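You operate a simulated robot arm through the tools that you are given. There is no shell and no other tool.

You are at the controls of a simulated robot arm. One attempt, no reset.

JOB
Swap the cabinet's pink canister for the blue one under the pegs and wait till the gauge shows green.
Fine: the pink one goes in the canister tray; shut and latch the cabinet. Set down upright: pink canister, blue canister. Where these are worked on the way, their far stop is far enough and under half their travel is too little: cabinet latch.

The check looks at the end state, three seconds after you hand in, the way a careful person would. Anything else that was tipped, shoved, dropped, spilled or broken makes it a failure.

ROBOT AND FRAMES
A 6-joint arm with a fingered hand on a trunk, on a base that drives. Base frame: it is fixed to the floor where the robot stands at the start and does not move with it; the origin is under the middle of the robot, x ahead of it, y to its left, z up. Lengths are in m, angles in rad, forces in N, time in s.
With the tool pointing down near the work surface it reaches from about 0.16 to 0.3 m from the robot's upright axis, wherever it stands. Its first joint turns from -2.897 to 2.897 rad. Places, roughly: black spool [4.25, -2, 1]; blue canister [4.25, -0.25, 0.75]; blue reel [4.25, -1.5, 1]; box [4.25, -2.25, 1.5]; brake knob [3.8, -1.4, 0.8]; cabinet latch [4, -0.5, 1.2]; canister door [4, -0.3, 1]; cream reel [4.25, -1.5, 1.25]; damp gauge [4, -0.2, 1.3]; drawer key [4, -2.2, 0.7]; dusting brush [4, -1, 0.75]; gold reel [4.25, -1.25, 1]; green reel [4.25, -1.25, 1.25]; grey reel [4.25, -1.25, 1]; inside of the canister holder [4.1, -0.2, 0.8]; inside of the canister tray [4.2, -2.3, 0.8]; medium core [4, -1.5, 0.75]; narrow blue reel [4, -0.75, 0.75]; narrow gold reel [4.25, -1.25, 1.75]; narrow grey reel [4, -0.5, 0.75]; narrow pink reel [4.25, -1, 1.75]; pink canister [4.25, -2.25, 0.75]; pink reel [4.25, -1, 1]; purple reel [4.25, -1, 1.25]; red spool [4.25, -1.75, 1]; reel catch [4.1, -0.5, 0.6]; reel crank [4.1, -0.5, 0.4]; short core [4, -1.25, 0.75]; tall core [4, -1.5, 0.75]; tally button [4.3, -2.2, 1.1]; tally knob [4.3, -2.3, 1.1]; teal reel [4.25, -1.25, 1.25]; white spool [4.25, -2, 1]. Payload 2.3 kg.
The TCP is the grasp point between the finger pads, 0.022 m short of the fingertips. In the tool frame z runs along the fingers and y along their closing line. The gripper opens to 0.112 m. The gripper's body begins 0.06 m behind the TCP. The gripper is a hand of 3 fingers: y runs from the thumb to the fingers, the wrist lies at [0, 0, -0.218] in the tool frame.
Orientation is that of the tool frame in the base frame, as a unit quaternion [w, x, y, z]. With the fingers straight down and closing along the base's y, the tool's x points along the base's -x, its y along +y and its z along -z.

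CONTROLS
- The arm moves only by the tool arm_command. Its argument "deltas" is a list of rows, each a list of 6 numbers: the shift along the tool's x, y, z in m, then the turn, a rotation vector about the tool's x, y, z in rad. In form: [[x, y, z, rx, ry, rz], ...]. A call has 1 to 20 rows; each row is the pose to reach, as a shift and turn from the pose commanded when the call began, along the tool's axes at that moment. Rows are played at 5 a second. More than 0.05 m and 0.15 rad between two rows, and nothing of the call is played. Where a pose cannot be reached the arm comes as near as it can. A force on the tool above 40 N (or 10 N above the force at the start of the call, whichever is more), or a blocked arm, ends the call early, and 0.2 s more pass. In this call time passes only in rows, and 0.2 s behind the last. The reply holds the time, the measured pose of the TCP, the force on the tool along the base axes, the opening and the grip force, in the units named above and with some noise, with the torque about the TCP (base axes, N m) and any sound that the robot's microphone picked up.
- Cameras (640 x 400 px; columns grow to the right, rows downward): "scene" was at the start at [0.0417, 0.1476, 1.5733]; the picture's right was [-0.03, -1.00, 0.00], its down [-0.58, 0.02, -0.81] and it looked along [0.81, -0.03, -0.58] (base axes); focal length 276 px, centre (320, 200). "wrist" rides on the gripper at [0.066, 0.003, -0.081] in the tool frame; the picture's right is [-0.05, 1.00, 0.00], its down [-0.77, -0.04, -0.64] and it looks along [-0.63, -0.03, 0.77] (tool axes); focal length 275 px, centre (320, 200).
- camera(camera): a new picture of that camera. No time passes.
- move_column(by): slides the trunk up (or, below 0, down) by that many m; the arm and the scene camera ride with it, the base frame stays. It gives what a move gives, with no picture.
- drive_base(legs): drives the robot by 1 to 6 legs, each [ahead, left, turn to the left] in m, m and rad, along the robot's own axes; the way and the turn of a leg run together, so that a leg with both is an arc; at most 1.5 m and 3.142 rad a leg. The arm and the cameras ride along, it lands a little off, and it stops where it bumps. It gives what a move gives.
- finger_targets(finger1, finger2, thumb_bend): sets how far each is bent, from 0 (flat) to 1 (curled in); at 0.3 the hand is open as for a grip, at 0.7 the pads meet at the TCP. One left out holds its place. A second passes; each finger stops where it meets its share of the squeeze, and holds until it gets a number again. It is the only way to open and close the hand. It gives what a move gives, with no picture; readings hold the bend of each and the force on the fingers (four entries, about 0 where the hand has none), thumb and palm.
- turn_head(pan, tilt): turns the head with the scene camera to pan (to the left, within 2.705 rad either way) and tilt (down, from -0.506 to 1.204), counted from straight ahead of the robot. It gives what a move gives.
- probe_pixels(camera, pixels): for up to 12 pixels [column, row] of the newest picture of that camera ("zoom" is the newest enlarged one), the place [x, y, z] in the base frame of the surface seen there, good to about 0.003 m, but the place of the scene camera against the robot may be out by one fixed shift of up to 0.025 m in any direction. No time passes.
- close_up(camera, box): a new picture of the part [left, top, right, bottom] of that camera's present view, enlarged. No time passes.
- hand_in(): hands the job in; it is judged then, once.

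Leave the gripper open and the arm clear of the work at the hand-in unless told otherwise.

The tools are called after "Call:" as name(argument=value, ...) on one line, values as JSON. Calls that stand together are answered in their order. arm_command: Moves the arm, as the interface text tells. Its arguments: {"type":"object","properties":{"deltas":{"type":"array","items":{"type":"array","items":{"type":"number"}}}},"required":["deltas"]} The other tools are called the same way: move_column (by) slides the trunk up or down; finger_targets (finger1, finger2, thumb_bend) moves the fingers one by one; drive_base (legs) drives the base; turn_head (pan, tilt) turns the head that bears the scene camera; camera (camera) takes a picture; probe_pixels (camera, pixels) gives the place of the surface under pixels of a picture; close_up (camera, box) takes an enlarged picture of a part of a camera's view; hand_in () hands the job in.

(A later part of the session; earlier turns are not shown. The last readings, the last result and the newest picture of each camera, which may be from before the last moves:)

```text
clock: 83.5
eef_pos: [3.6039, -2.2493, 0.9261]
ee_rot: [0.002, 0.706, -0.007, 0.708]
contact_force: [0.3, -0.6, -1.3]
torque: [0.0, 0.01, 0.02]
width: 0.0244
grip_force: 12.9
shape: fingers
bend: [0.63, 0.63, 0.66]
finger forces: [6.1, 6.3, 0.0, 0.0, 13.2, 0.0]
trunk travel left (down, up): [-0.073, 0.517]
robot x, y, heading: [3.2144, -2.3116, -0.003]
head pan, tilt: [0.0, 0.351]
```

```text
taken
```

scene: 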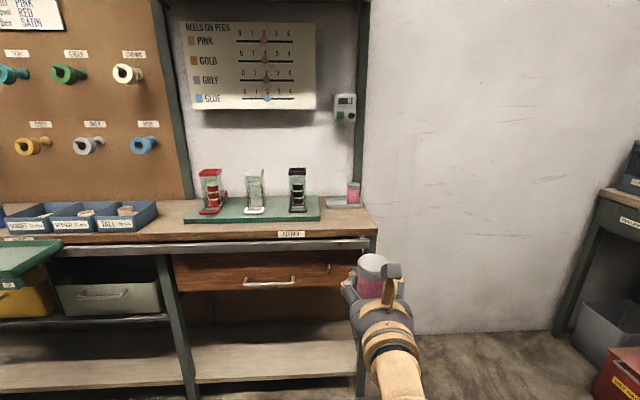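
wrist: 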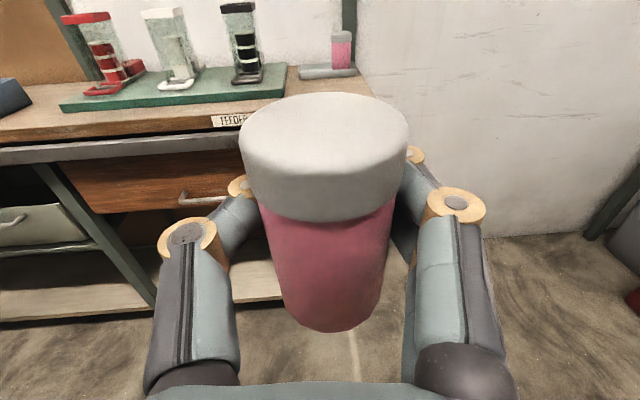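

The tray is at scene (345,202), with an old pink canister at its right end. I enlarge it in both views and probe.

Call:
close_up(camera="scene", box=[270, 160, 400, 245])

Call:
close_up(camera="wrist", box=[220, 0, 400, 120])

Call:
probe_pixels(camera="zoom", pixels=[[285, 245], [340, 245], [385, 240], [470, 245], [290, 270], [470, 265], [425, 180], [425, 120], [480, 240], [150, 290], [60, 260], [400, 225]])

```text
4.71 times, centred on (335, 202) of scene
```

zoom: 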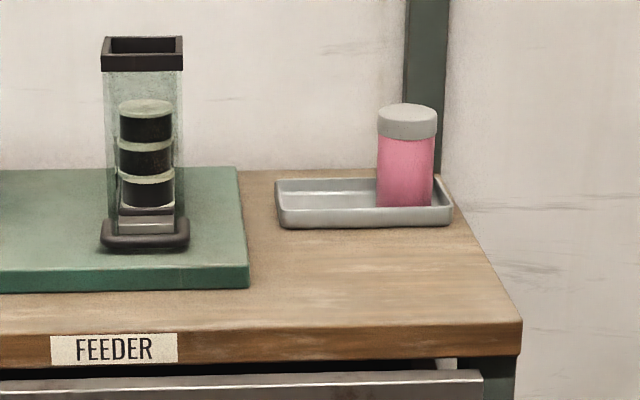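

```text
3.33 times, centred on (310, 60) of wrist
```

zoom: 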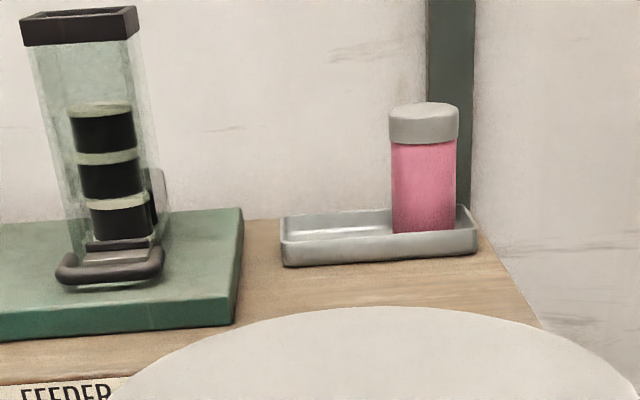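

```text
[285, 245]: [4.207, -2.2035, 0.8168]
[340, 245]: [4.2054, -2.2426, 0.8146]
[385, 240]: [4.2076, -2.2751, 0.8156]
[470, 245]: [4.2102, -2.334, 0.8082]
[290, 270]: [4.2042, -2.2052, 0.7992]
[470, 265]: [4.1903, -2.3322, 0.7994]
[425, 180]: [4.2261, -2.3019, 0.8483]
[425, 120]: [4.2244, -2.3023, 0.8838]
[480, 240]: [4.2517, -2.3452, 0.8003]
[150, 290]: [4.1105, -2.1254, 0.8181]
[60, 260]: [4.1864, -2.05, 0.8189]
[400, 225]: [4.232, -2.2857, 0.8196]
```

The tray's free left part spans y≈-2.207 to -2.28 beside the old canister (centre ≈(4.247,-2.302)), so I will need a shallower fingertip grip to release there without touching it. First I test in free air how far ahead the arm reaches in this configuration.

Call:
arm_command(deltas=[[0, 0, 0.03, 0, 0, 0], [0, 0, 0.06, 0, 0, 0], [0, 0, 0.09, 0, 0, 0], [0, 0, 0.12, 0, 0, 0], [0, 0, 0.15, 0, 0, 0], [0, 0, 0.18, 0, 0, 0]])

Call:
camera(camera="wrist")

```text
clock: 84.9
eef_pos: [3.7859, -2.253, 0.9273]
ee_rot: [0.002, 0.707, -0.005, 0.708]
contact_force: [0.7, -0.3, -0.6]
torque: [-0.02, 0.0, -0.02]
width: 0.024
grip_force: 12.0
shape: fingers
bend: [0.64, 0.63, 0.66]
finger forces: [5.9, 6.1, 0.0, 0.0, 12.7, 0.0]
trunk travel left (down, up): [-0.073, 0.517]
robot x, y, heading: [3.2125, -2.3077, -0.011]
head pan, tilt: [0.0, 0.351]
```

```text
taken
```

wrist: 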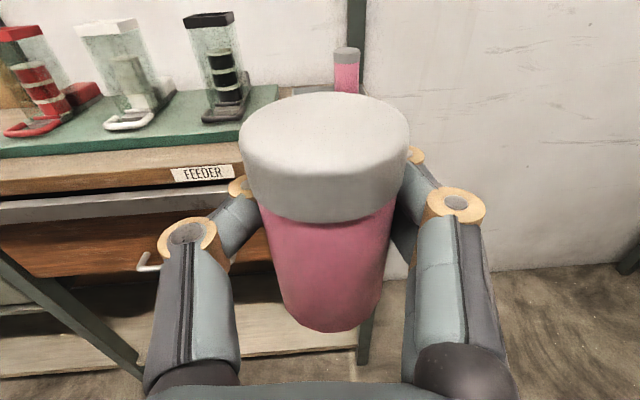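

Reach of 0.573 m ahead is fine. I test 0.07 m lower at this extension too, while still in free air in front of the bench.

Call:
arm_command(deltas=[[-0.03, 0, 0, 0, 0, 0], [-0.06, 0, 0, 0, 0, 0], [-0.075, 0, 0, 0, 0, 0]])

Call:
arm_command(deltas=[[0.03, 0, 0, 0, 0, 0], [0.06, 0, 0, 0, 0, 0], [0.075, 0, 0, 0, 0, 0]])

```text
clock: 85.7
eef_pos: [3.7872, -2.2513, 0.8517]
ee_rot: [0.003, 0.707, -0.006, 0.708]
contact_force: [0.2, 0.6, -0.1]
torque: [0.03, 0.02, 0.01]
width: 0.0242
grip_force: 12.6
shape: fingers
bend: [0.64, 0.63, 0.66]
finger forces: [5.8, 6.0, 0.0, 0.1, 12.6, 0.1]
trunk travel left (down, up): [-0.073, 0.517]
robot x, y, heading: [3.2118, -2.3103, -0.001]
head pan, tilt: [0.0, 0.351]
```

```text
clock: 86.5
eef_pos: [3.7857, -2.2514, 0.929]
ee_rot: [0.004, 0.707, -0.005, 0.707]
contact_force: [-0.4, 0.1, -0.7]
torque: [0.02, -0.02, 0.02]
width: 0.024
grip_force: 11.8
shape: fingers
bend: [0.64, 0.63, 0.66]
finger forces: [5.9, 6.0, 0.0, 0.1, 12.5, 0.0]
trunk travel left (down, up): [-0.073, 0.517]
robot x, y, heading: [3.2107, -2.3091, 0.001]
head pan, tilt: [0.0, 0.351]
```

The arm also reaches z≈0.85. I now measure the bench's front edge here, because the wrist must not foul it when reaching to the tray.

Call:
camera(camera="wrist")

Call:
probe_pixels(camera="wrist", pixels=[[205, 172], [100, 187], [100, 207], [150, 258], [230, 160], [30, 190], [255, 90], [222, 120], [290, 92], [345, 62], [345, 85], [315, 90]])

Call:
turn_head(pan=0.0, tilt=0.55)

Call:
camera(camera="scene")

```text
taken
```

wrist: 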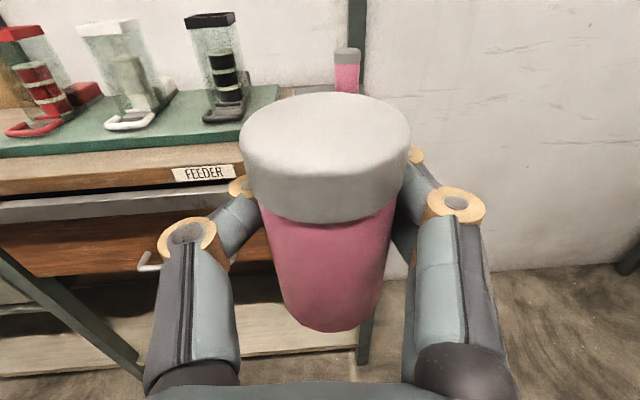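

```text
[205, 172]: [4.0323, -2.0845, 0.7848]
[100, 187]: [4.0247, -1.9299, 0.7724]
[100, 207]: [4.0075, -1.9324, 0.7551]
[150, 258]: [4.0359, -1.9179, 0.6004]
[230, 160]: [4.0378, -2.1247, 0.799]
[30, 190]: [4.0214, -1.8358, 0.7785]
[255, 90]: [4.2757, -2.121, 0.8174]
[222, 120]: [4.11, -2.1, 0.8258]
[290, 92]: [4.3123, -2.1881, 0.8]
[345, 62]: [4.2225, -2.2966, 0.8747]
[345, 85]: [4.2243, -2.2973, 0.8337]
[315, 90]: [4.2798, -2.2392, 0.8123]
```

```text
clock: 87.2
eef_pos: [3.7857, -2.2524, 0.9275]
ee_rot: [0.003, 0.707, -0.006, 0.707]
contact_force: [-0.8, -0.8, -0.9]
torque: [-0.01, 0.01, -0.03]
width: 0.0241
grip_force: 11.9
shape: fingers
bend: [0.64, 0.63, 0.66]
finger forces: [5.9, 6.0, 0.1, 0.0, 12.5, 0.0]
trunk travel left (down, up): [-0.073, 0.517]
robot x, y, heading: [3.2103, -2.3118, -0.006]
head pan, tilt: [0.0, 0.55]
```

```text
taken
```

scene: 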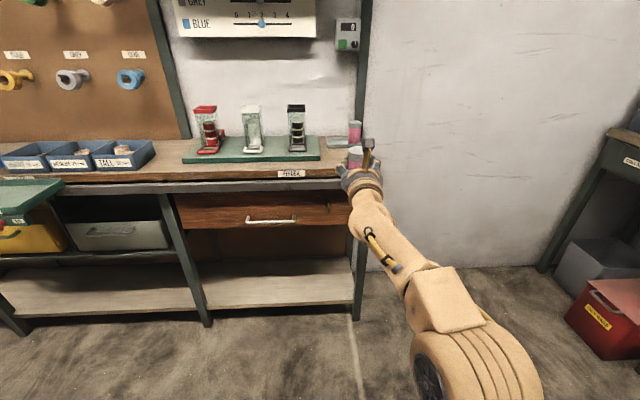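

The bench is slightly skewed: its front edge is at x≈4.04 here (versus 3.955 at the cabinet). I probe the forearm's line to judge its slope against the bench edge.

Call:
probe_pixels(camera="scene", pixels=[[365, 190], [372, 215], [385, 240], [400, 262], [430, 285], [450, 310], [470, 350], [430, 375], [500, 350]])

Call:
close_up(camera="scene", box=[330, 100, 560, 400])

```text
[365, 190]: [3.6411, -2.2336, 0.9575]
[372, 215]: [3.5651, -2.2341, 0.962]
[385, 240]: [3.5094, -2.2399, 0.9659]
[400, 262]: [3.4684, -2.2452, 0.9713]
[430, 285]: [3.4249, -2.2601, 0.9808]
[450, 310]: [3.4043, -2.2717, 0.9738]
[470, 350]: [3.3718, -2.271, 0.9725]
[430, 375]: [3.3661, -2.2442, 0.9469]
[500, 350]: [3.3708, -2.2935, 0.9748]
```

```text
1.33 times, centred on (445, 250) of scene
```

zoom: 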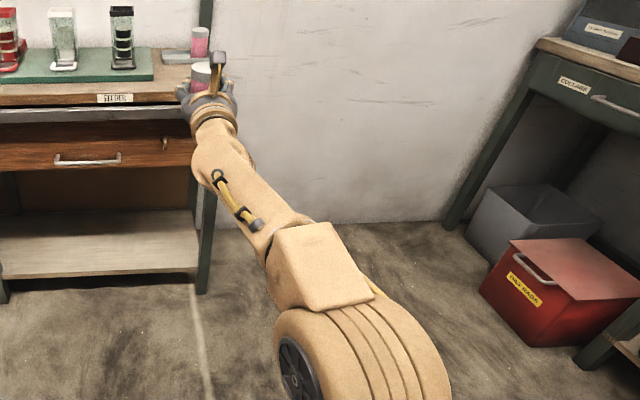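

The forearm runs nearly level, so reaching over the bench at low height is fine. I drive ahead 0.31 m to bring the canister over the free bench area in front of the tray (about x=4.10, y=-2.26), still 0.08 m up.

Call:
drive_base(legs=[[0.31, -0.008, 0]])

Call:
camera(camera="scene")

Call:
camera(camera="wrist")

```text
clock: 89.3
eef_pos: [4.0956, -2.2575, 0.9278]
ee_rot: [0.001, 0.707, -0.004, 0.707]
contact_force: [0.5, 0.0, -1.5]
torque: [-0.03, -0.02, -0.02]
width: 0.0241
grip_force: 12.5
shape: fingers
bend: [0.64, 0.63, 0.66]
finger forces: [5.8, 6.0, 0.0, 0.1, 12.5, 0.0]
trunk travel left (down, up): [-0.073, 0.517]
robot x, y, heading: [3.5237, -2.3211, 0.004]
head pan, tilt: [0.0, 0.55]
```

```text
taken
```

scene: 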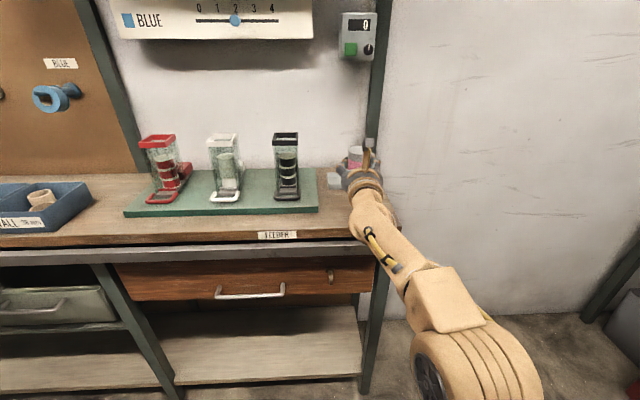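

```text
taken
```

wrist: 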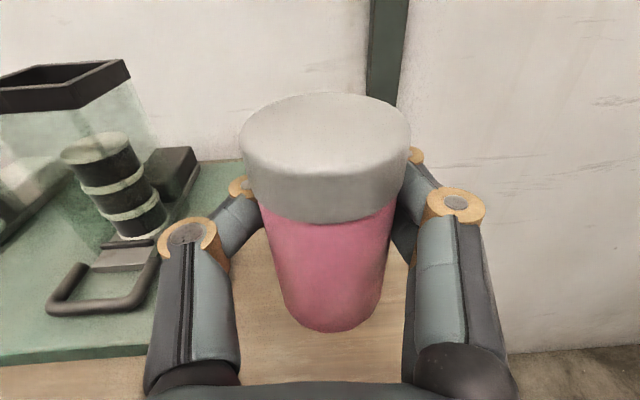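

I probe the black lever and board on the left to be sure the thumb can open there.

Call:
probe_pixels(camera="wrist", pixels=[[140, 290], [90, 310], [170, 195], [200, 170], [150, 330], [250, 350], [240, 250], [195, 160]])

Call:
arm_command(deltas=[[0, 0.01, 0.02, 0, 0, 0]])

```text
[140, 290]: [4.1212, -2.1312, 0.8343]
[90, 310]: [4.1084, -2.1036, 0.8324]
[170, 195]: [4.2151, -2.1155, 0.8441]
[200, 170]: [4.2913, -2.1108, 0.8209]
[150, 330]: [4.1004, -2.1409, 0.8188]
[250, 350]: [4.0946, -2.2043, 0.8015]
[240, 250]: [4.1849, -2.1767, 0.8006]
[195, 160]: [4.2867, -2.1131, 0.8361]
```

```text
clock: 89.7
eef_pos: [4.1158, -2.2687, 0.93]
ee_rot: [0.0, 0.707, -0.003, 0.708]
contact_force: [0.3, -0.8, -1.1]
torque: [-0.02, 0.0, 0.02]
width: 0.0242
grip_force: 12.4
shape: fingers
bend: [0.64, 0.63, 0.66]
finger forces: [5.8, 6.0, 0.0, 0.0, 12.5, 0.0]
trunk travel left (down, up): [-0.073, 0.517]
robot x, y, heading: [3.5209, -2.3198, -0.004]
head pan, tilt: [0.0, 0.55]
```

All clear. I lower 0.07 m with the arm, then feel for the bench in small steps.

Call:
arm_command(deltas=[[-0.025, 0, 0, 0, 0, 0], [-0.05, 0, 0, 0, 0, 0], [-0.07, 0, 0, 0, 0, 0]])

Call:
arm_command(deltas=[[-0.004, 0, 0, 0, 0, 0], [-0.008, 0, 0, 0, 0, 0]])

```text
clock: 90.5
eef_pos: [4.1165, -2.2656, 0.8578]
ee_rot: [0.0, 0.707, -0.004, 0.707]
contact_force: [0.5, -0.1, -0.6]
torque: [0.03, 0.0, -0.03]
width: 0.0239
grip_force: 12.4
shape: fingers
bend: [0.64, 0.63, 0.66]
finger forces: [5.8, 6.0, 0.1, 0.1, 12.5, 0.0]
trunk travel left (down, up): [-0.073, 0.517]
robot x, y, heading: [3.5196, -2.3195, 0.007]
head pan, tilt: [0.0, 0.55]
```

```text
clock: 91.1
eef_pos: [4.1152, -2.2641, 0.851]
ee_rot: [0.004, 0.708, -0.007, 0.706]
contact_force: [0.0, 0.9, -1.4]
torque: [-0.03, -0.01, -0.01]
width: 0.0238
grip_force: 12.6
shape: fingers
bend: [0.64, 0.63, 0.66]
finger forces: [5.8, 6.0, 0.0, 0.0, 12.4, 0.0]
trunk travel left (down, up): [-0.073, 0.517]
robot x, y, heading: [3.5194, -2.3196, 0.002]
head pan, tilt: [0.0, 0.55]
```

No contact yet at z=0.851. I continue in 2–3 mm steps.

Call:
arm_command(deltas=[[-0.003, 0, 0, 0, 0, 0]])

Call:
arm_command(deltas=[[-0.002, 0, 0, 0, 0, 0]])

Call:
camera(camera="wrist")

```text
clock: 91.5
eef_pos: [4.1167, -2.2616, 0.8493]
ee_rot: [0.002, 0.708, -0.006, 0.706]
contact_force: [-1.0, -0.3, -1.2]
torque: [0.01, 0.02, 0.01]
width: 0.0241
grip_force: 11.9
shape: fingers
bend: [0.64, 0.63, 0.66]
finger forces: [5.8, 6.0, 0.0, 0.0, 12.5, 0.0]
out of reach, approached as far as the arm can: row 1
trunk travel left (down, up): [-0.073, 0.517]
robot x, y, heading: [3.5189, -2.3155, 0.006]
head pan, tilt: [0.0, 0.55]
```

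```text
clock: 91.9
eef_pos: [4.1168, -2.2613, 0.8479]
ee_rot: [0.002, 0.708, -0.007, 0.706]
contact_force: [0.2, -0.2, 0.5]
torque: [-0.01, 0.0, 0.03]
width: 0.0241
grip_force: 12.3
shape: fingers
bend: [0.64, 0.63, 0.66]
finger forces: [6.1, 5.9, 0.0, 0.0, 12.5, 0.0]
trunk travel left (down, up): [-0.073, 0.517]
robot x, y, heading: [3.5231, -2.3222, -0.0]
head pan, tilt: [0.0, 0.55]
```

```text
taken
```

wrist: 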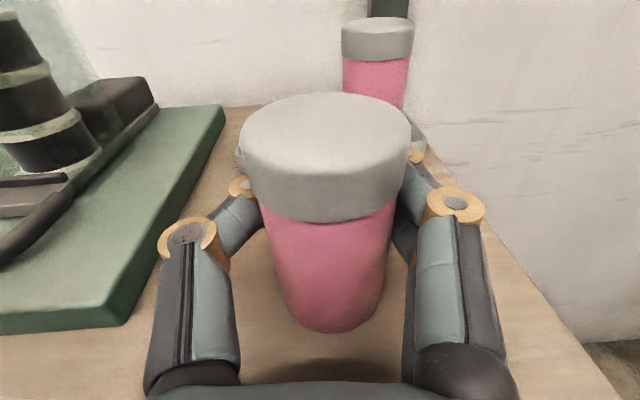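

Near the arm's lower limit. I use the trunk for the last millimetres.

Call:
move_column(by=-0.003)

```text
clock: 92.4
eef_pos: [4.1167, -2.2608, 0.848]
ee_rot: [0.003, 0.707, -0.005, 0.708]
contact_force: [3.9, 1.0, 11.3]
torque: [-0.03, -0.04, 0.02]
width: 0.0241
grip_force: 13.7
shape: fingers
bend: [0.64, 0.63, 0.66]
finger forces: [7.0, 6.4, 0.1, 0.0, 13.3, 0.1]
trunk travel left (down, up): [-0.07, 0.52]
robot x, y, heading: [3.5236, -2.3164, 0.004]
head pan, tilt: [0.0, 0.55]
```

Contact felt (11 N) at TCP z≈0.848, so the canister's bottom is 0.047 m below the TCP. I ease up 2 mm and open the hand.

Call:
move_column(by=0.002)

Call:
finger_targets(finger1=0.3, finger2=0.3, thumb_bend=0.3)

Call:
camera(camera="wrist")

```text
clock: 92.9
eef_pos: [4.1166, -2.2614, 0.8474]
ee_rot: [0.002, 0.708, -0.005, 0.707]
contact_force: [2.8, 0.9, 7.7]
torque: [-0.01, 0.01, 0.03]
width: 0.0239
grip_force: 13.1
shape: fingers
bend: [0.64, 0.63, 0.66]
finger forces: [6.6, 6.0, 0.1, 0.1, 12.7, 0.1]
trunk travel left (down, up): [-0.072, 0.518]
robot x, y, heading: [3.5205, -2.3194, 0.003]
head pan, tilt: [0.0, 0.55]
```

```text
clock: 93.9
eef_pos: [4.1173, -2.2625, 0.8472]
ee_rot: [0.002, 0.708, -0.007, 0.706]
contact_force: [-0.5, -0.7, -1.1]
torque: [0.0, 0.01, -0.01]
width: 0.1111
grip_force: 0.0
shape: fingers
bend: [0.3, 0.3, 0.3]
finger forces: [0.0, 0.0, 0.0, 0.0, 0.1, 0.1]
trunk travel left (down, up): [-0.072, 0.518]
robot x, y, heading: [3.5208, -2.3177, 0.001]
head pan, tilt: [0.0, 0.55]
```

```text
taken
```

wrist: 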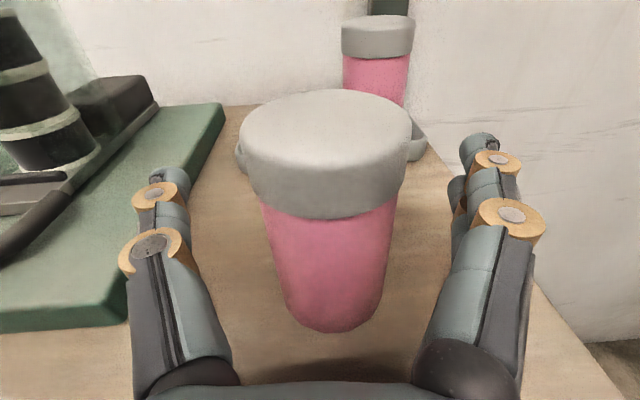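

It stands upright on the bench. I draw straight back 0.09 m to view and measure the canister and the tray behind it.

Call:
arm_command(deltas=[[0, 0, -0.03, 0, 0, 0], [0, 0, -0.06, 0, 0, 0], [0, 0, -0.09, 0, 0, 0]])

Call:
camera(camera="wrist")

Call:
camera(camera="scene")

```text
clock: 94.7
eef_pos: [4.0282, -2.2597, 0.8476]
ee_rot: [0.004, 0.709, -0.007, 0.705]
contact_force: [0.1, 0.2, -0.4]
torque: [0.01, 0.01, 0.0]
width: 0.1115
grip_force: 0.0
shape: fingers
bend: [0.3, 0.3, 0.3]
finger forces: [0.0, 0.0, 0.1, 0.1, 0.1, 0.0]
trunk travel left (down, up): [-0.072, 0.518]
robot x, y, heading: [3.5214, -2.3187, -0.002]
head pan, tilt: [0.0, 0.55]
```

```text
taken
```

wrist: 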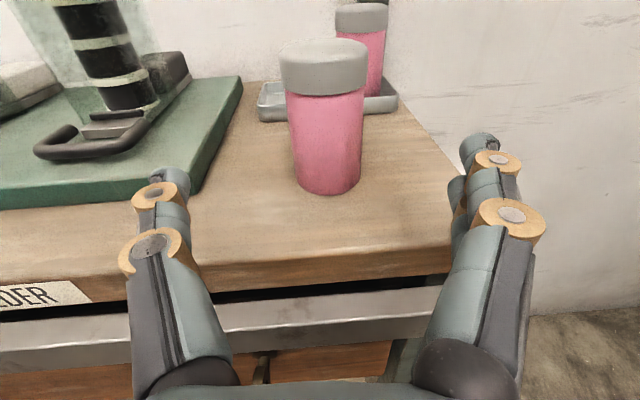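

```text
taken
```

scene: 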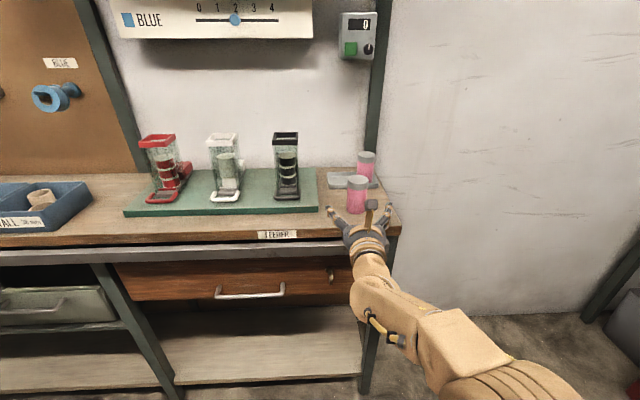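

I raise the trunk 0.13 m for a better view down on the tray.

Call:
move_column(by=0.13)

Call:
camera(camera="wrist")

Call:
close_up(camera="wrist", box=[220, 60, 440, 210])

```text
clock: 96.3
eef_pos: [4.0273, -2.2605, 0.9784]
ee_rot: [0.004, 0.709, -0.008, 0.705]
contact_force: [-0.1, -0.7, -0.2]
torque: [0.02, 0.01, 0.03]
width: 0.1112
grip_force: 0.0
shape: fingers
bend: [0.3, 0.3, 0.3]
finger forces: [0.0, 0.0, 0.1, 0.0, 0.1, 0.1]
trunk travel left (down, up): [-0.202, 0.388]
robot x, y, heading: [3.5201, -2.3164, 0.005]
head pan, tilt: [0.0, 0.55]
```

```text
taken
```

wrist: 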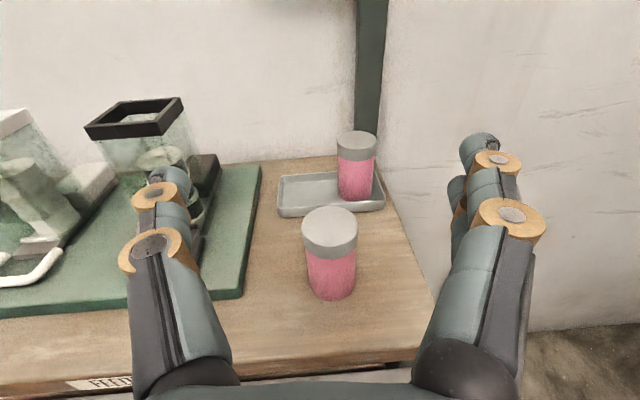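

```text
2.67 times, centred on (330, 135) of wrist
```

zoom: 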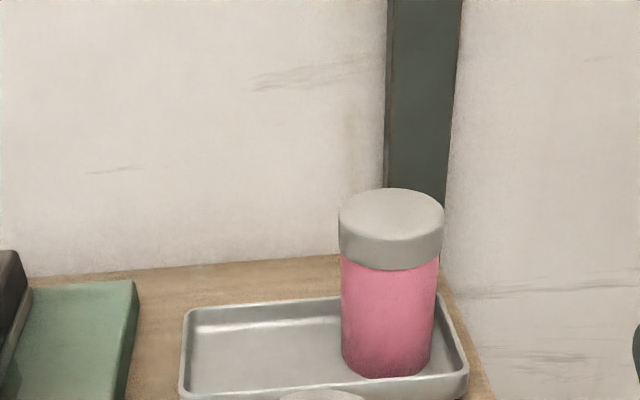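

Now a closer look at the tray and its free part.

Call:
close_up(camera="wrist", box=[260, 120, 400, 305])

Call:
close_up(camera="wrist", box=[260, 125, 400, 220])

Call:
probe_pixels(camera="zoom", pixels=[[95, 250], [90, 390], [330, 225], [100, 300], [240, 320], [340, 330], [550, 300], [560, 360], [440, 150], [440, 60], [150, 260], [345, 260]])

```text
2.16 times, centred on (330, 212) of wrist
```

zoom: 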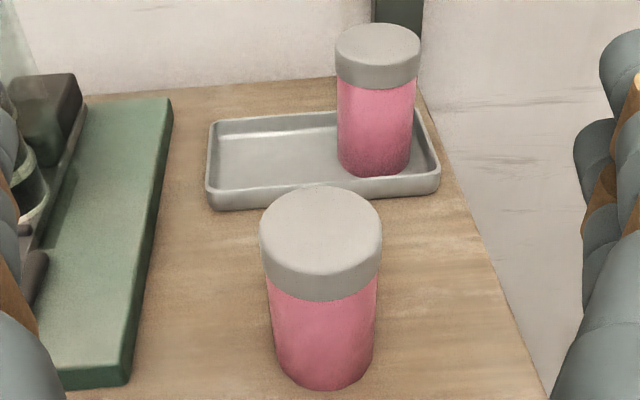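

```text
4.21 times, centred on (330, 172) of wrist
```

zoom: 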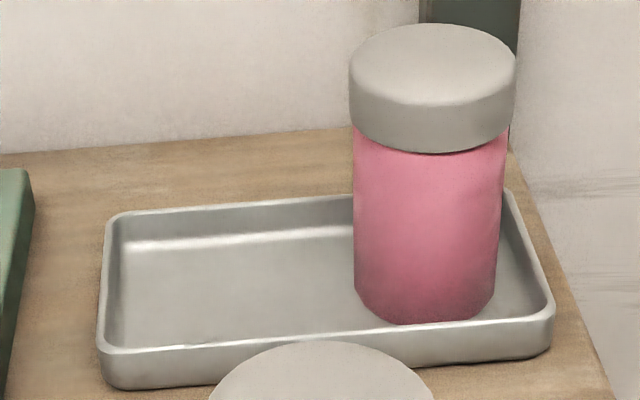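

```text
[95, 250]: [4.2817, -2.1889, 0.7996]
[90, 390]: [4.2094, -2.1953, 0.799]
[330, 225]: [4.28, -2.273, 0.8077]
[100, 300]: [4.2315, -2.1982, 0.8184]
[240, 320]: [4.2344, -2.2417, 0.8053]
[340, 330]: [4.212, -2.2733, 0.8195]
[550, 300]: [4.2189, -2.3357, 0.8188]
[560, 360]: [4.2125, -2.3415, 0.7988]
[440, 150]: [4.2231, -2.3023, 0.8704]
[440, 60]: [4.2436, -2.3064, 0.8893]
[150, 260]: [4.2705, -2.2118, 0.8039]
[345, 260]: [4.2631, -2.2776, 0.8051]
```

Tray: rim z≈0.818, floor z≈0.8045, inner left y≈-2.201, inner front x≈4.214, inner back ≈4.278; old canister centre ≈(4.244,-2.303). I'll place ours near (4.245,-2.227). Now I probe our canister on the bench.

Call:
probe_pixels(camera="wrist", pixels=[[330, 225], [330, 210], [330, 245], [331, 270], [332, 295], [312, 270], [352, 270], [305, 225], [355, 225]])

```text
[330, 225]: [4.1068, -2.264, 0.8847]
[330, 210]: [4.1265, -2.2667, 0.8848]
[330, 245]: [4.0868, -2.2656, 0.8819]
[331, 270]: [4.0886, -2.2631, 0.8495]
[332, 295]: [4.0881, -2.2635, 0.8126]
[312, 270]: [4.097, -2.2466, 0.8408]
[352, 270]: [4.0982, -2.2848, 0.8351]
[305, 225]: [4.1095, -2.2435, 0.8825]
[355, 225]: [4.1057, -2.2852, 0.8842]
```

The gap beside the old canister is narrow, so I'll re-grip nearer the fingertips with the hand yawed ~17° to the right, which keeps the knuckles away from it. I back off, turn the base -0.3 rad, and shift left to line up again (hand stays 0.07 m above the canister tops).

Call:
drive_base(legs=[[-0.12, 0, 0], [0, 0, -0.3], [0.05, 0.2, 0]])

Call:
camera(camera="wrist")

```text
clock: 99.8
eef_pos: [4.0114, -2.2372, 0.9775]
ee_rot: [0.112, 0.699, -0.115, 0.697]
contact_force: [0.2, -0.2, -0.4]
torque: [-0.04, -0.02, -0.02]
width: 0.1112
grip_force: 0.0
shape: fingers
bend: [0.3, 0.3, 0.3]
finger forces: [0.0, 0.1, 0.1, 0.1, 0.1, 0.1]
trunk travel left (down, up): [-0.202, 0.388]
robot x, y, heading: [3.509, -2.1368, -0.305]
head pan, tilt: [0.0, 0.55]
```

```text
taken
```

wrist: 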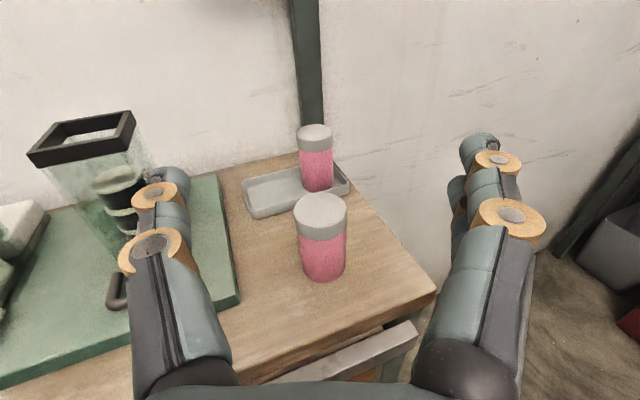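

Aligned (canister 0.10 m ahead, centred). I pitch the hand 0.2 rad nose-down to lift the wrist over the bench and board, keeping the TCP in place.

Call:
arm_command(deltas=[[0, 0, 0, 0, -0.1, 0], [0, 0, 0, 0, -0.2, 0]])

Call:
camera(camera="wrist")

```text
clock: 100.3
eef_pos: [4.0121, -2.2374, 0.9769]
ee_rot: [0.1, 0.766, -0.126, 0.622]
contact_force: [-0.4, -0.9, 0.2]
torque: [0.0, -0.01, -0.01]
width: 0.1112
grip_force: 0.0
shape: fingers
bend: [0.3, 0.3, 0.3]
finger forces: [0.0, 0.0, 0.0, 0.1, 0.0, 0.1]
trunk travel left (down, up): [-0.202, 0.388]
robot x, y, heading: [3.5079, -2.14, -0.3]
head pan, tilt: [0.0, 0.55]
```

```text
taken
```

wrist: 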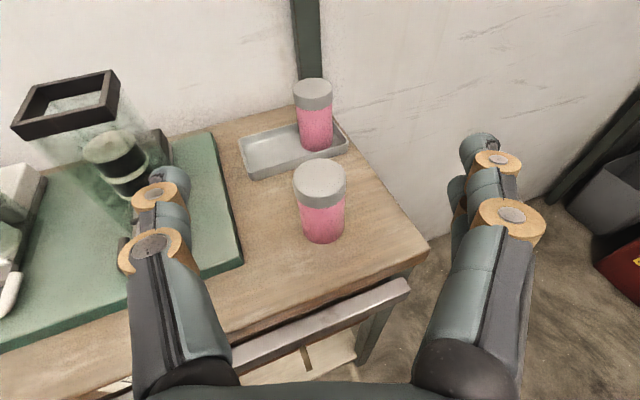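

Good clear view. I lower the trunk 0.126 m to grip height (z≈0.851), short of the canister.

Call:
move_column(by=-0.126)

Call:
camera(camera="wrist")

```text
clock: 101.9
eef_pos: [4.0121, -2.2368, 0.851]
ee_rot: [0.098, 0.766, -0.125, 0.623]
contact_force: [-1.0, 0.3, -0.8]
torque: [0.0, 0.05, -0.01]
width: 0.1113
grip_force: 0.0
shape: fingers
bend: [0.3, 0.3, 0.3]
finger forces: [0.0, 0.0, 0.1, 0.0, 0.1, 0.1]
trunk travel left (down, up): [-0.076, 0.514]
robot x, y, heading: [3.5109, -2.1407, -0.304]
head pan, tilt: [0.0, 0.55]
```

```text
taken
```

wrist: 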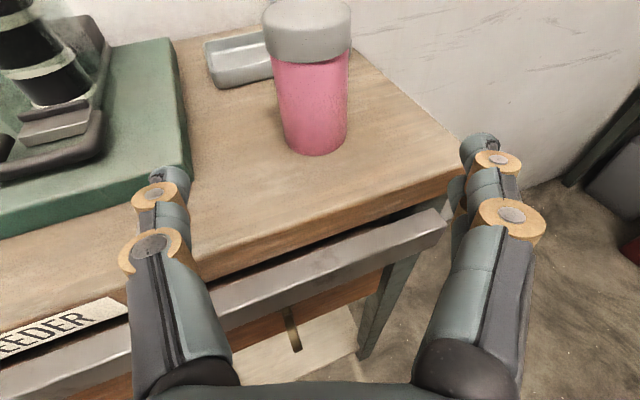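

The canister is straight ahead (≈0.10 m). I advance 0.094 m horizontally in steps for a fingertip-ward grip.

Call:
arm_command(deltas=[[0.0062, -0.004, 0.0294, 0, 0, 0], [0.0124, -0.004, 0.0587, 0, 0, 0], [0.0165, -0.004, 0.0783, 0, 0, 0], [0.0194, -0.004, 0.092, 0, 0, 0]])

Call:
camera(camera="wrist")

```text
clock: 102.9
eef_pos: [4.1032, -2.2622, 0.8506]
ee_rot: [0.097, 0.766, -0.124, 0.623]
contact_force: [0.2, -0.5, 1.1]
torque: [-0.01, 0.0, -0.01]
width: 0.1111
grip_force: 0.1
shape: fingers
bend: [0.3, 0.3, 0.3]
finger forces: [0.0, 0.1, 0.1, 0.0, 0.0, 0.0]
trunk travel left (down, up): [-0.076, 0.514]
robot x, y, heading: [3.5117, -2.1374, -0.304]
head pan, tilt: [0.0, 0.55]
```

```text
taken
```

wrist: 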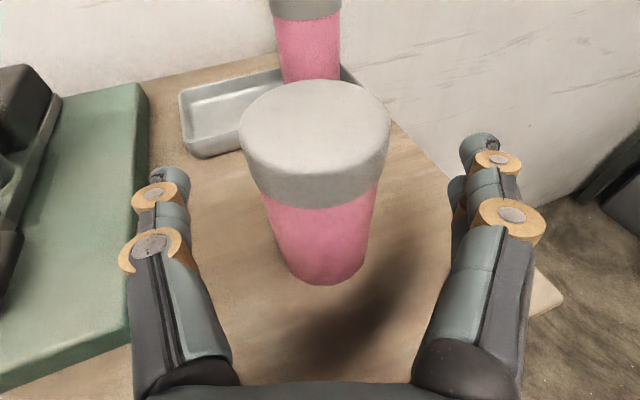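

Centred. I close the hand.

Call:
finger_targets(finger1=0.7, finger2=0.7, thumb_bend=0.7)

Call:
camera(camera="wrist")

```text
clock: 103.9
eef_pos: [4.1019, -2.2624, 0.8515]
ee_rot: [0.099, 0.766, -0.126, 0.623]
contact_force: [1.0, 0.2, 0.1]
torque: [0.04, 0.0, 0.02]
width: 0.036
grip_force: 15.4
shape: fingers
bend: [0.59, 0.58, 0.62]
finger forces: [7.2, 8.4, 0.1, 0.1, 15.6, 0.1]
trunk travel left (down, up): [-0.076, 0.514]
robot x, y, heading: [3.5138, -2.1428, -0.309]
head pan, tilt: [0.0, 0.55]
```

```text
taken
```

wrist: 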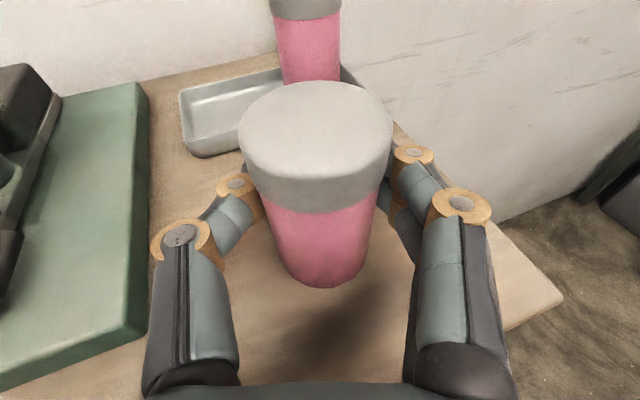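

A firm shallow grip (15 N, width 0.036). I lift 0.06 m and check it stays upright.

Call:
move_column(by=0.06)

Call:
camera(camera="wrist")

Call:
close_up(camera="scene", box=[330, 100, 640, 300])

```text
clock: 104.9
eef_pos: [4.1032, -2.2628, 0.9098]
ee_rot: [0.1, 0.766, -0.126, 0.622]
contact_force: [-0.1, 1.0, -1.5]
torque: [-0.02, 0.0, 0.02]
width: 0.0359
grip_force: 15.8
shape: fingers
bend: [0.59, 0.58, 0.62]
finger forces: [7.0, 8.4, 0.1, 0.0, 15.7, 0.1]
trunk travel left (down, up): [-0.136, 0.454]
robot x, y, heading: [3.5108, -2.141, -0.309]
head pan, tilt: [0.0, 0.55]
```

```text
taken
```

wrist: 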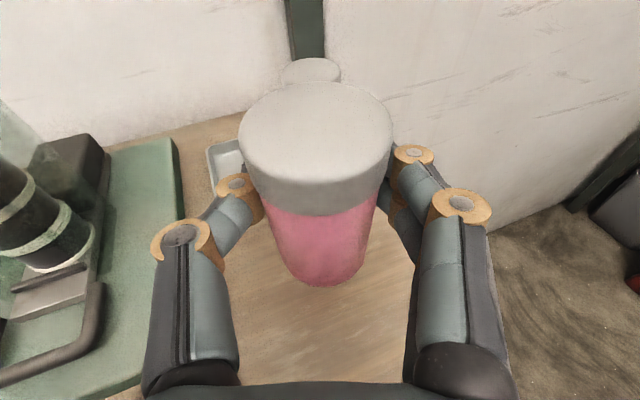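

```text
2.00 times, centred on (485, 200) of scene
```

zoom: 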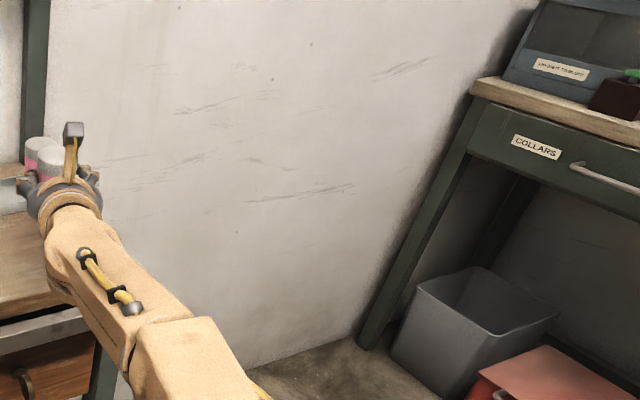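

Still upright in the grip. I retract the arm 0.06 m (for fine-tuning room later) and drive the base 0.085 ahead and 0.075 left.

Call:
arm_command(deltas=[[-0.0062, 0, -0.0294, 0, 0, 0], [-0.0124, 0, -0.0587, 0, 0, 0]])

Call:
drive_base(legs=[[0.085, 0.075, 0]])

Call:
turn_head(pan=0.3, tilt=0.6)

Call:
camera(camera="wrist")

Call:
camera(camera="scene")

```text
clock: 105.5
eef_pos: [4.0449, -2.243, 0.912]
ee_rot: [0.1, 0.766, -0.127, 0.622]
contact_force: [-0.7, -0.6, -2.7]
torque: [-0.03, -0.02, -0.02]
width: 0.0357
grip_force: 15.4
shape: fingers
bend: [0.59, 0.58, 0.62]
finger forces: [6.8, 8.3, 0.0, 0.0, 15.4, 0.0]
trunk travel left (down, up): [-0.136, 0.454]
robot x, y, heading: [3.5122, -2.1424, -0.306]
head pan, tilt: [0.0, 0.55]
```

```text
clock: 106.7
eef_pos: [4.1505, -2.1958, 0.9115]
ee_rot: [0.099, 0.766, -0.126, 0.623]
contact_force: [-0.6, -0.2, -0.6]
torque: [-0.02, -0.01, 0.02]
width: 0.0357
grip_force: 15.2
shape: fingers
bend: [0.59, 0.58, 0.62]
finger forces: [6.8, 8.3, 0.1, 0.0, 15.4, 0.0]
trunk travel left (down, up): [-0.136, 0.454]
robot x, y, heading: [3.6134, -2.0928, -0.3]
head pan, tilt: [0.0, 0.55]
```

```text
clock: 107.5
eef_pos: [4.1504, -2.1979, 0.9106]
ee_rot: [0.099, 0.766, -0.126, 0.622]
contact_force: [-0.1, -0.3, -0.7]
torque: [0.04, 0.01, 0.0]
width: 0.0358
grip_force: 15.2
shape: fingers
bend: [0.59, 0.58, 0.62]
finger forces: [6.8, 8.3, 0.0, 0.0, 15.4, 0.0]
trunk travel left (down, up): [-0.136, 0.454]
robot x, y, heading: [3.6181, -2.0932, -0.306]
head pan, tilt: [0.3, 0.6]
```

```text
taken
```

wrist: 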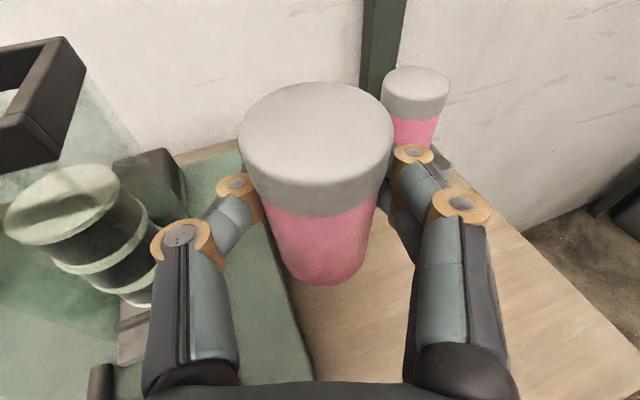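

```text
taken
```

scene: 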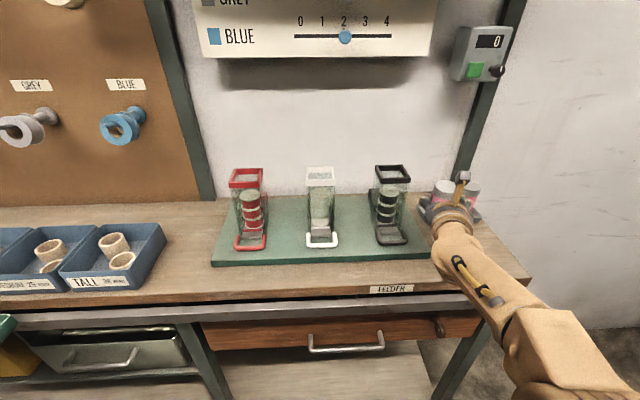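

Our canister is nearly in line with the free part of the tray. I probe the black feeder on the left to be sure the thumb side clears it on the way forward.

Call:
probe_pixels(camera="wrist", pixels=[[120, 190], [140, 270], [175, 165], [80, 90], [60, 150], [130, 330], [105, 370], [150, 160], [180, 200], [415, 85], [415, 130], [440, 165]])

```text
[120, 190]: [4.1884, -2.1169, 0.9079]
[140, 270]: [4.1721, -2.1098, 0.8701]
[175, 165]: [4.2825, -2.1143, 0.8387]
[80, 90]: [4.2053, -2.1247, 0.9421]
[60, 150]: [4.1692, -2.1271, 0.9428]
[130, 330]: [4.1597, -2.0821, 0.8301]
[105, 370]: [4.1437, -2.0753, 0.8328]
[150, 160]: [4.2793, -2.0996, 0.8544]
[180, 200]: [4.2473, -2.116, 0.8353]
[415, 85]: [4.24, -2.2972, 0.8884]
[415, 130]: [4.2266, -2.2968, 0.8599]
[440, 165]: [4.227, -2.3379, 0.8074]
```

I probe the top of our held canister as well, for the relative position in the same view.

Call:
probe_pixels(camera="wrist", pixels=[[316, 128], [316, 100], [316, 160], [250, 128], [382, 128], [325, 240], [325, 275]])

```text
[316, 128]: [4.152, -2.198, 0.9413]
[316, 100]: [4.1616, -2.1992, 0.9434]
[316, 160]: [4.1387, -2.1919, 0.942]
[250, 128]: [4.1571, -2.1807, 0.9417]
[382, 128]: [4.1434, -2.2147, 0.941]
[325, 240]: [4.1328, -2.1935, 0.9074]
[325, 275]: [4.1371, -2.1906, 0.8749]
```

Relative to the old canister (top centre ≈(4.240,-2.297) in this view), I need to go about 0.09 m ahead and 0.005 m left. I drive the base 0.06 m ahead first and re-measure.

Call:
drive_base(legs=[[0.055, 0.003, 0]])

Call:
camera(camera="wrist")

Call:
camera(camera="scene")

```text
clock: 108.5
eef_pos: [4.204, -2.2111, 0.9113]
ee_rot: [0.1, 0.765, -0.126, 0.623]
contact_force: [-1.1, -0.3, -0.7]
torque: [0.01, 0.02, -0.02]
width: 0.0356
grip_force: 15.2
shape: fingers
bend: [0.59, 0.58, 0.62]
finger forces: [6.8, 8.3, 0.0, 0.0, 15.4, 0.0]
trunk travel left (down, up): [-0.136, 0.454]
robot x, y, heading: [3.6698, -2.1078, -0.307]
head pan, tilt: [0.3, 0.6]
```

```text
taken
```

wrist: 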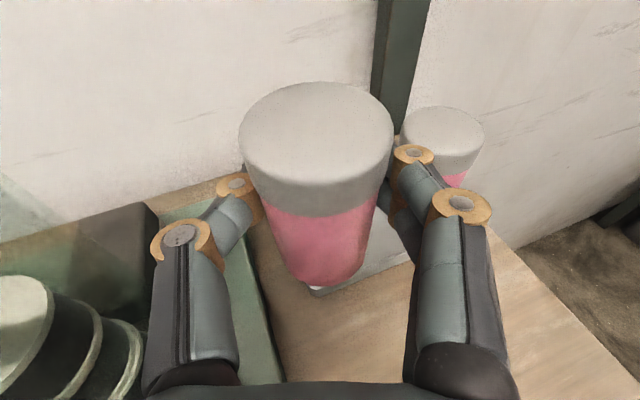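

```text
taken
```

scene: 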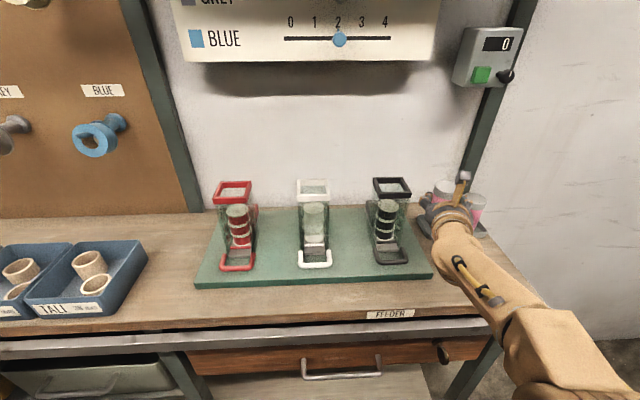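

I re-measure the old canister and the visible piece of tray from here.

Call:
probe_pixels(camera="wrist", pixels=[[443, 128], [443, 112], [443, 145], [470, 130], [450, 180], [316, 128], [318, 288], [345, 278], [390, 255], [300, 295], [375, 265], [410, 250]])

Call:
close_up(camera="wrist", box=[240, 80, 500, 320])

```text
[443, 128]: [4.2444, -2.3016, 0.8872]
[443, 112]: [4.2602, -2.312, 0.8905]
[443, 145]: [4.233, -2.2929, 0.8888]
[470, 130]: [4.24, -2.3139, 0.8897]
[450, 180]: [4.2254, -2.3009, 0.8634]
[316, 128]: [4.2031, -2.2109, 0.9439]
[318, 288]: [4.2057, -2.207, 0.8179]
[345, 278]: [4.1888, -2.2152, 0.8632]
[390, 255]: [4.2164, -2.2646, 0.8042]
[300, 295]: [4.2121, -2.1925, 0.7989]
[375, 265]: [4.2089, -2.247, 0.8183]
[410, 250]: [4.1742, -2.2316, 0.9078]
```

```text
1.67 times, centred on (370, 200) of wrist
```

zoom: 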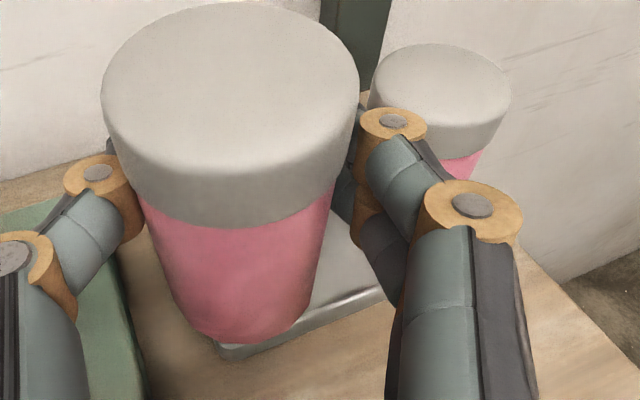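

I probe the right-hand knuckles themselves to compute their true clearance to the old canister.

Call:
probe_pixels(camera="wrist", pixels=[[413, 153], [430, 155], [398, 155], [462, 203], [488, 208], [437, 203], [425, 178], [442, 190], [393, 190], [480, 250], [236, 184], [180, 235]])

```text
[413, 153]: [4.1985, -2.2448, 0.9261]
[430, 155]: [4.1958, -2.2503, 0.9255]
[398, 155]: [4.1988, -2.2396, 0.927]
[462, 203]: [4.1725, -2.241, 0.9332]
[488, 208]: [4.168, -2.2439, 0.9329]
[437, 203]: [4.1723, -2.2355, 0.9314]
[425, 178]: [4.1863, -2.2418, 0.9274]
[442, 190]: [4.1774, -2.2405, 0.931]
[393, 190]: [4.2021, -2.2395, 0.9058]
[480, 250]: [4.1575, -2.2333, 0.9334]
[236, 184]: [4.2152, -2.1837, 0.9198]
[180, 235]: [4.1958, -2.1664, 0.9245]
```

The knuckles leave about 0.01 m to the old canister at the planned spot. I move 0.043 m ahead and 0.004 m right, still above the tray.

Call:
arm_command(deltas=[[0.003, 0.004, 0.0142, 0, 0, 0], [0.006, 0.004, 0.0284, 0, 0, 0], [0.0089, 0.004, 0.0425, 0, 0, 0]])

Call:
camera(camera="wrist")

Call:
close_up(camera="scene", box=[380, 140, 540, 260])

```text
clock: 109.3
eef_pos: [4.2447, -2.2277, 0.9112]
ee_rot: [0.1, 0.766, -0.126, 0.623]
contact_force: [0.4, -0.1, -1.3]
torque: [-0.03, -0.02, 0.0]
width: 0.0359
grip_force: 14.7
shape: fingers
bend: [0.6, 0.58, 0.62]
finger forces: [6.8, 8.2, 0.0, 0.1, 15.3, 0.0]
trunk travel left (down, up): [-0.136, 0.454]
robot x, y, heading: [3.6708, -2.1087, -0.305]
head pan, tilt: [0.3, 0.6]
```

```text
taken
```

wrist: 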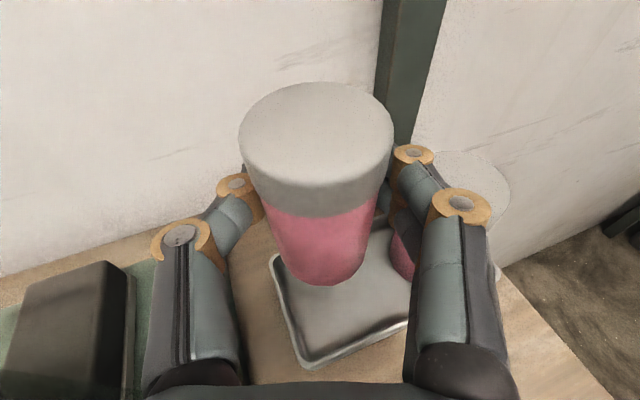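

```text
3.33 times, centred on (460, 200) of scene
```

zoom: 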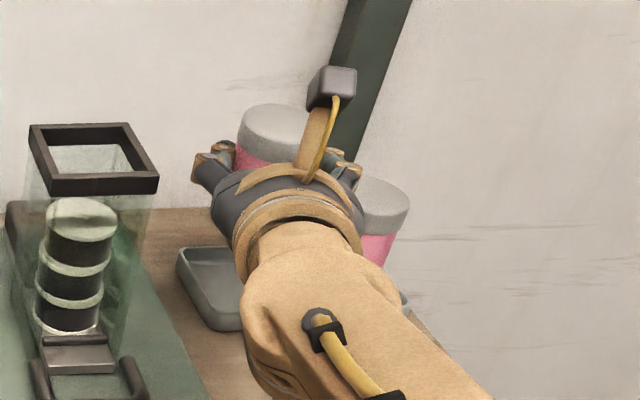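

The tray is now below the canister. I probe its corners here to confirm the landing spot.

Call:
probe_pixels(camera="wrist", pixels=[[273, 258], [304, 363], [290, 310], [400, 328], [350, 320], [345, 290], [455, 170], [316, 128], [316, 105], [325, 270], [410, 262], [380, 230]])

Call:
close_up(camera="wrist", box=[220, 80, 540, 390])

```text
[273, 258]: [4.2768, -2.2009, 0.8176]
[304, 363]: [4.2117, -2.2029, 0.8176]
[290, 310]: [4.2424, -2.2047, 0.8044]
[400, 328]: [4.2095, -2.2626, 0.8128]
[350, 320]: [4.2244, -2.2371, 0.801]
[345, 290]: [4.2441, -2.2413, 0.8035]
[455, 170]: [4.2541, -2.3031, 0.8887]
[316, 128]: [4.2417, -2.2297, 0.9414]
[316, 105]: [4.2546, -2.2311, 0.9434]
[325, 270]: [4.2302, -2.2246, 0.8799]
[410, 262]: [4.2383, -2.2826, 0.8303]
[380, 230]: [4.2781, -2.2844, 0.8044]
```

```text
1.29 times, centred on (380, 235) of wrist
```

zoom: 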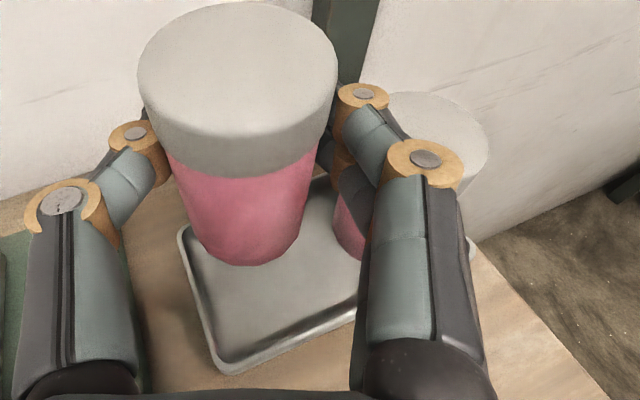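

The canister is centred over the free part with ≥5 mm margin all round. I lower with the trunk 0.045 m, then feel for the floor.

Call:
move_column(by=-0.045)

Call:
camera(camera="wrist")

```text
clock: 110.2
eef_pos: [4.2441, -2.2288, 0.8649]
ee_rot: [0.099, 0.766, -0.126, 0.623]
contact_force: [-0.6, 0.9, -1.9]
torque: [0.01, 0.0, 0.0]
width: 0.0357
grip_force: 15.7
shape: fingers
bend: [0.6, 0.58, 0.62]
finger forces: [6.8, 8.2, 0.0, 0.0, 15.3, 0.0]
trunk travel left (down, up): [-0.091, 0.499]
robot x, y, heading: [3.6674, -2.1019, -0.309]
head pan, tilt: [0.3, 0.6]
```

```text
taken
```

wrist: 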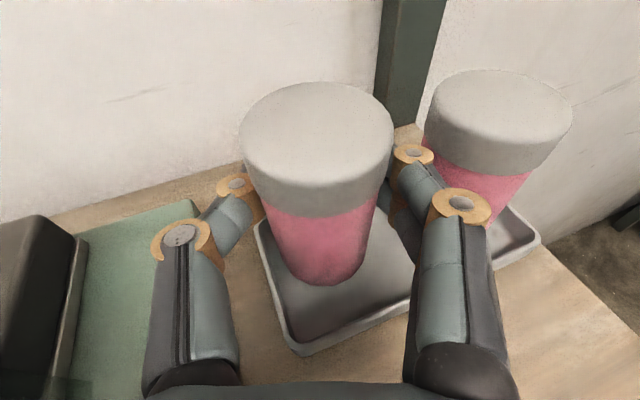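

Going in cleanly. I lower in small steps now.

Call:
move_column(by=-0.006)

Call:
move_column(by=-0.003)

```text
clock: 110.7
eef_pos: [4.2434, -2.2287, 0.8609]
ee_rot: [0.1, 0.766, -0.126, 0.623]
contact_force: [-0.6, 0.4, -1.4]
torque: [0.01, 0.01, 0.02]
width: 0.0356
grip_force: 14.9
shape: fingers
bend: [0.6, 0.58, 0.62]
finger forces: [6.9, 8.3, 0.0, 0.0, 15.3, 0.1]
trunk travel left (down, up): [-0.085, 0.505]
robot x, y, heading: [3.669, -2.1057, -0.302]
head pan, tilt: [0.3, 0.6]
```

```text
clock: 111.2
eef_pos: [4.2423, -2.2283, 0.857]
ee_rot: [0.099, 0.766, -0.125, 0.623]
contact_force: [0.2, -0.4, -0.3]
torque: [0.02, 0.02, 0.02]
width: 0.0357
grip_force: 15.7
shape: fingers
bend: [0.6, 0.58, 0.62]
finger forces: [6.9, 8.2, 0.0, 0.1, 15.4, 0.0]
trunk travel left (down, up): [-0.082, 0.508]
robot x, y, heading: [3.6681, -2.1092, -0.31]
head pan, tilt: [0.3, 0.6]
```

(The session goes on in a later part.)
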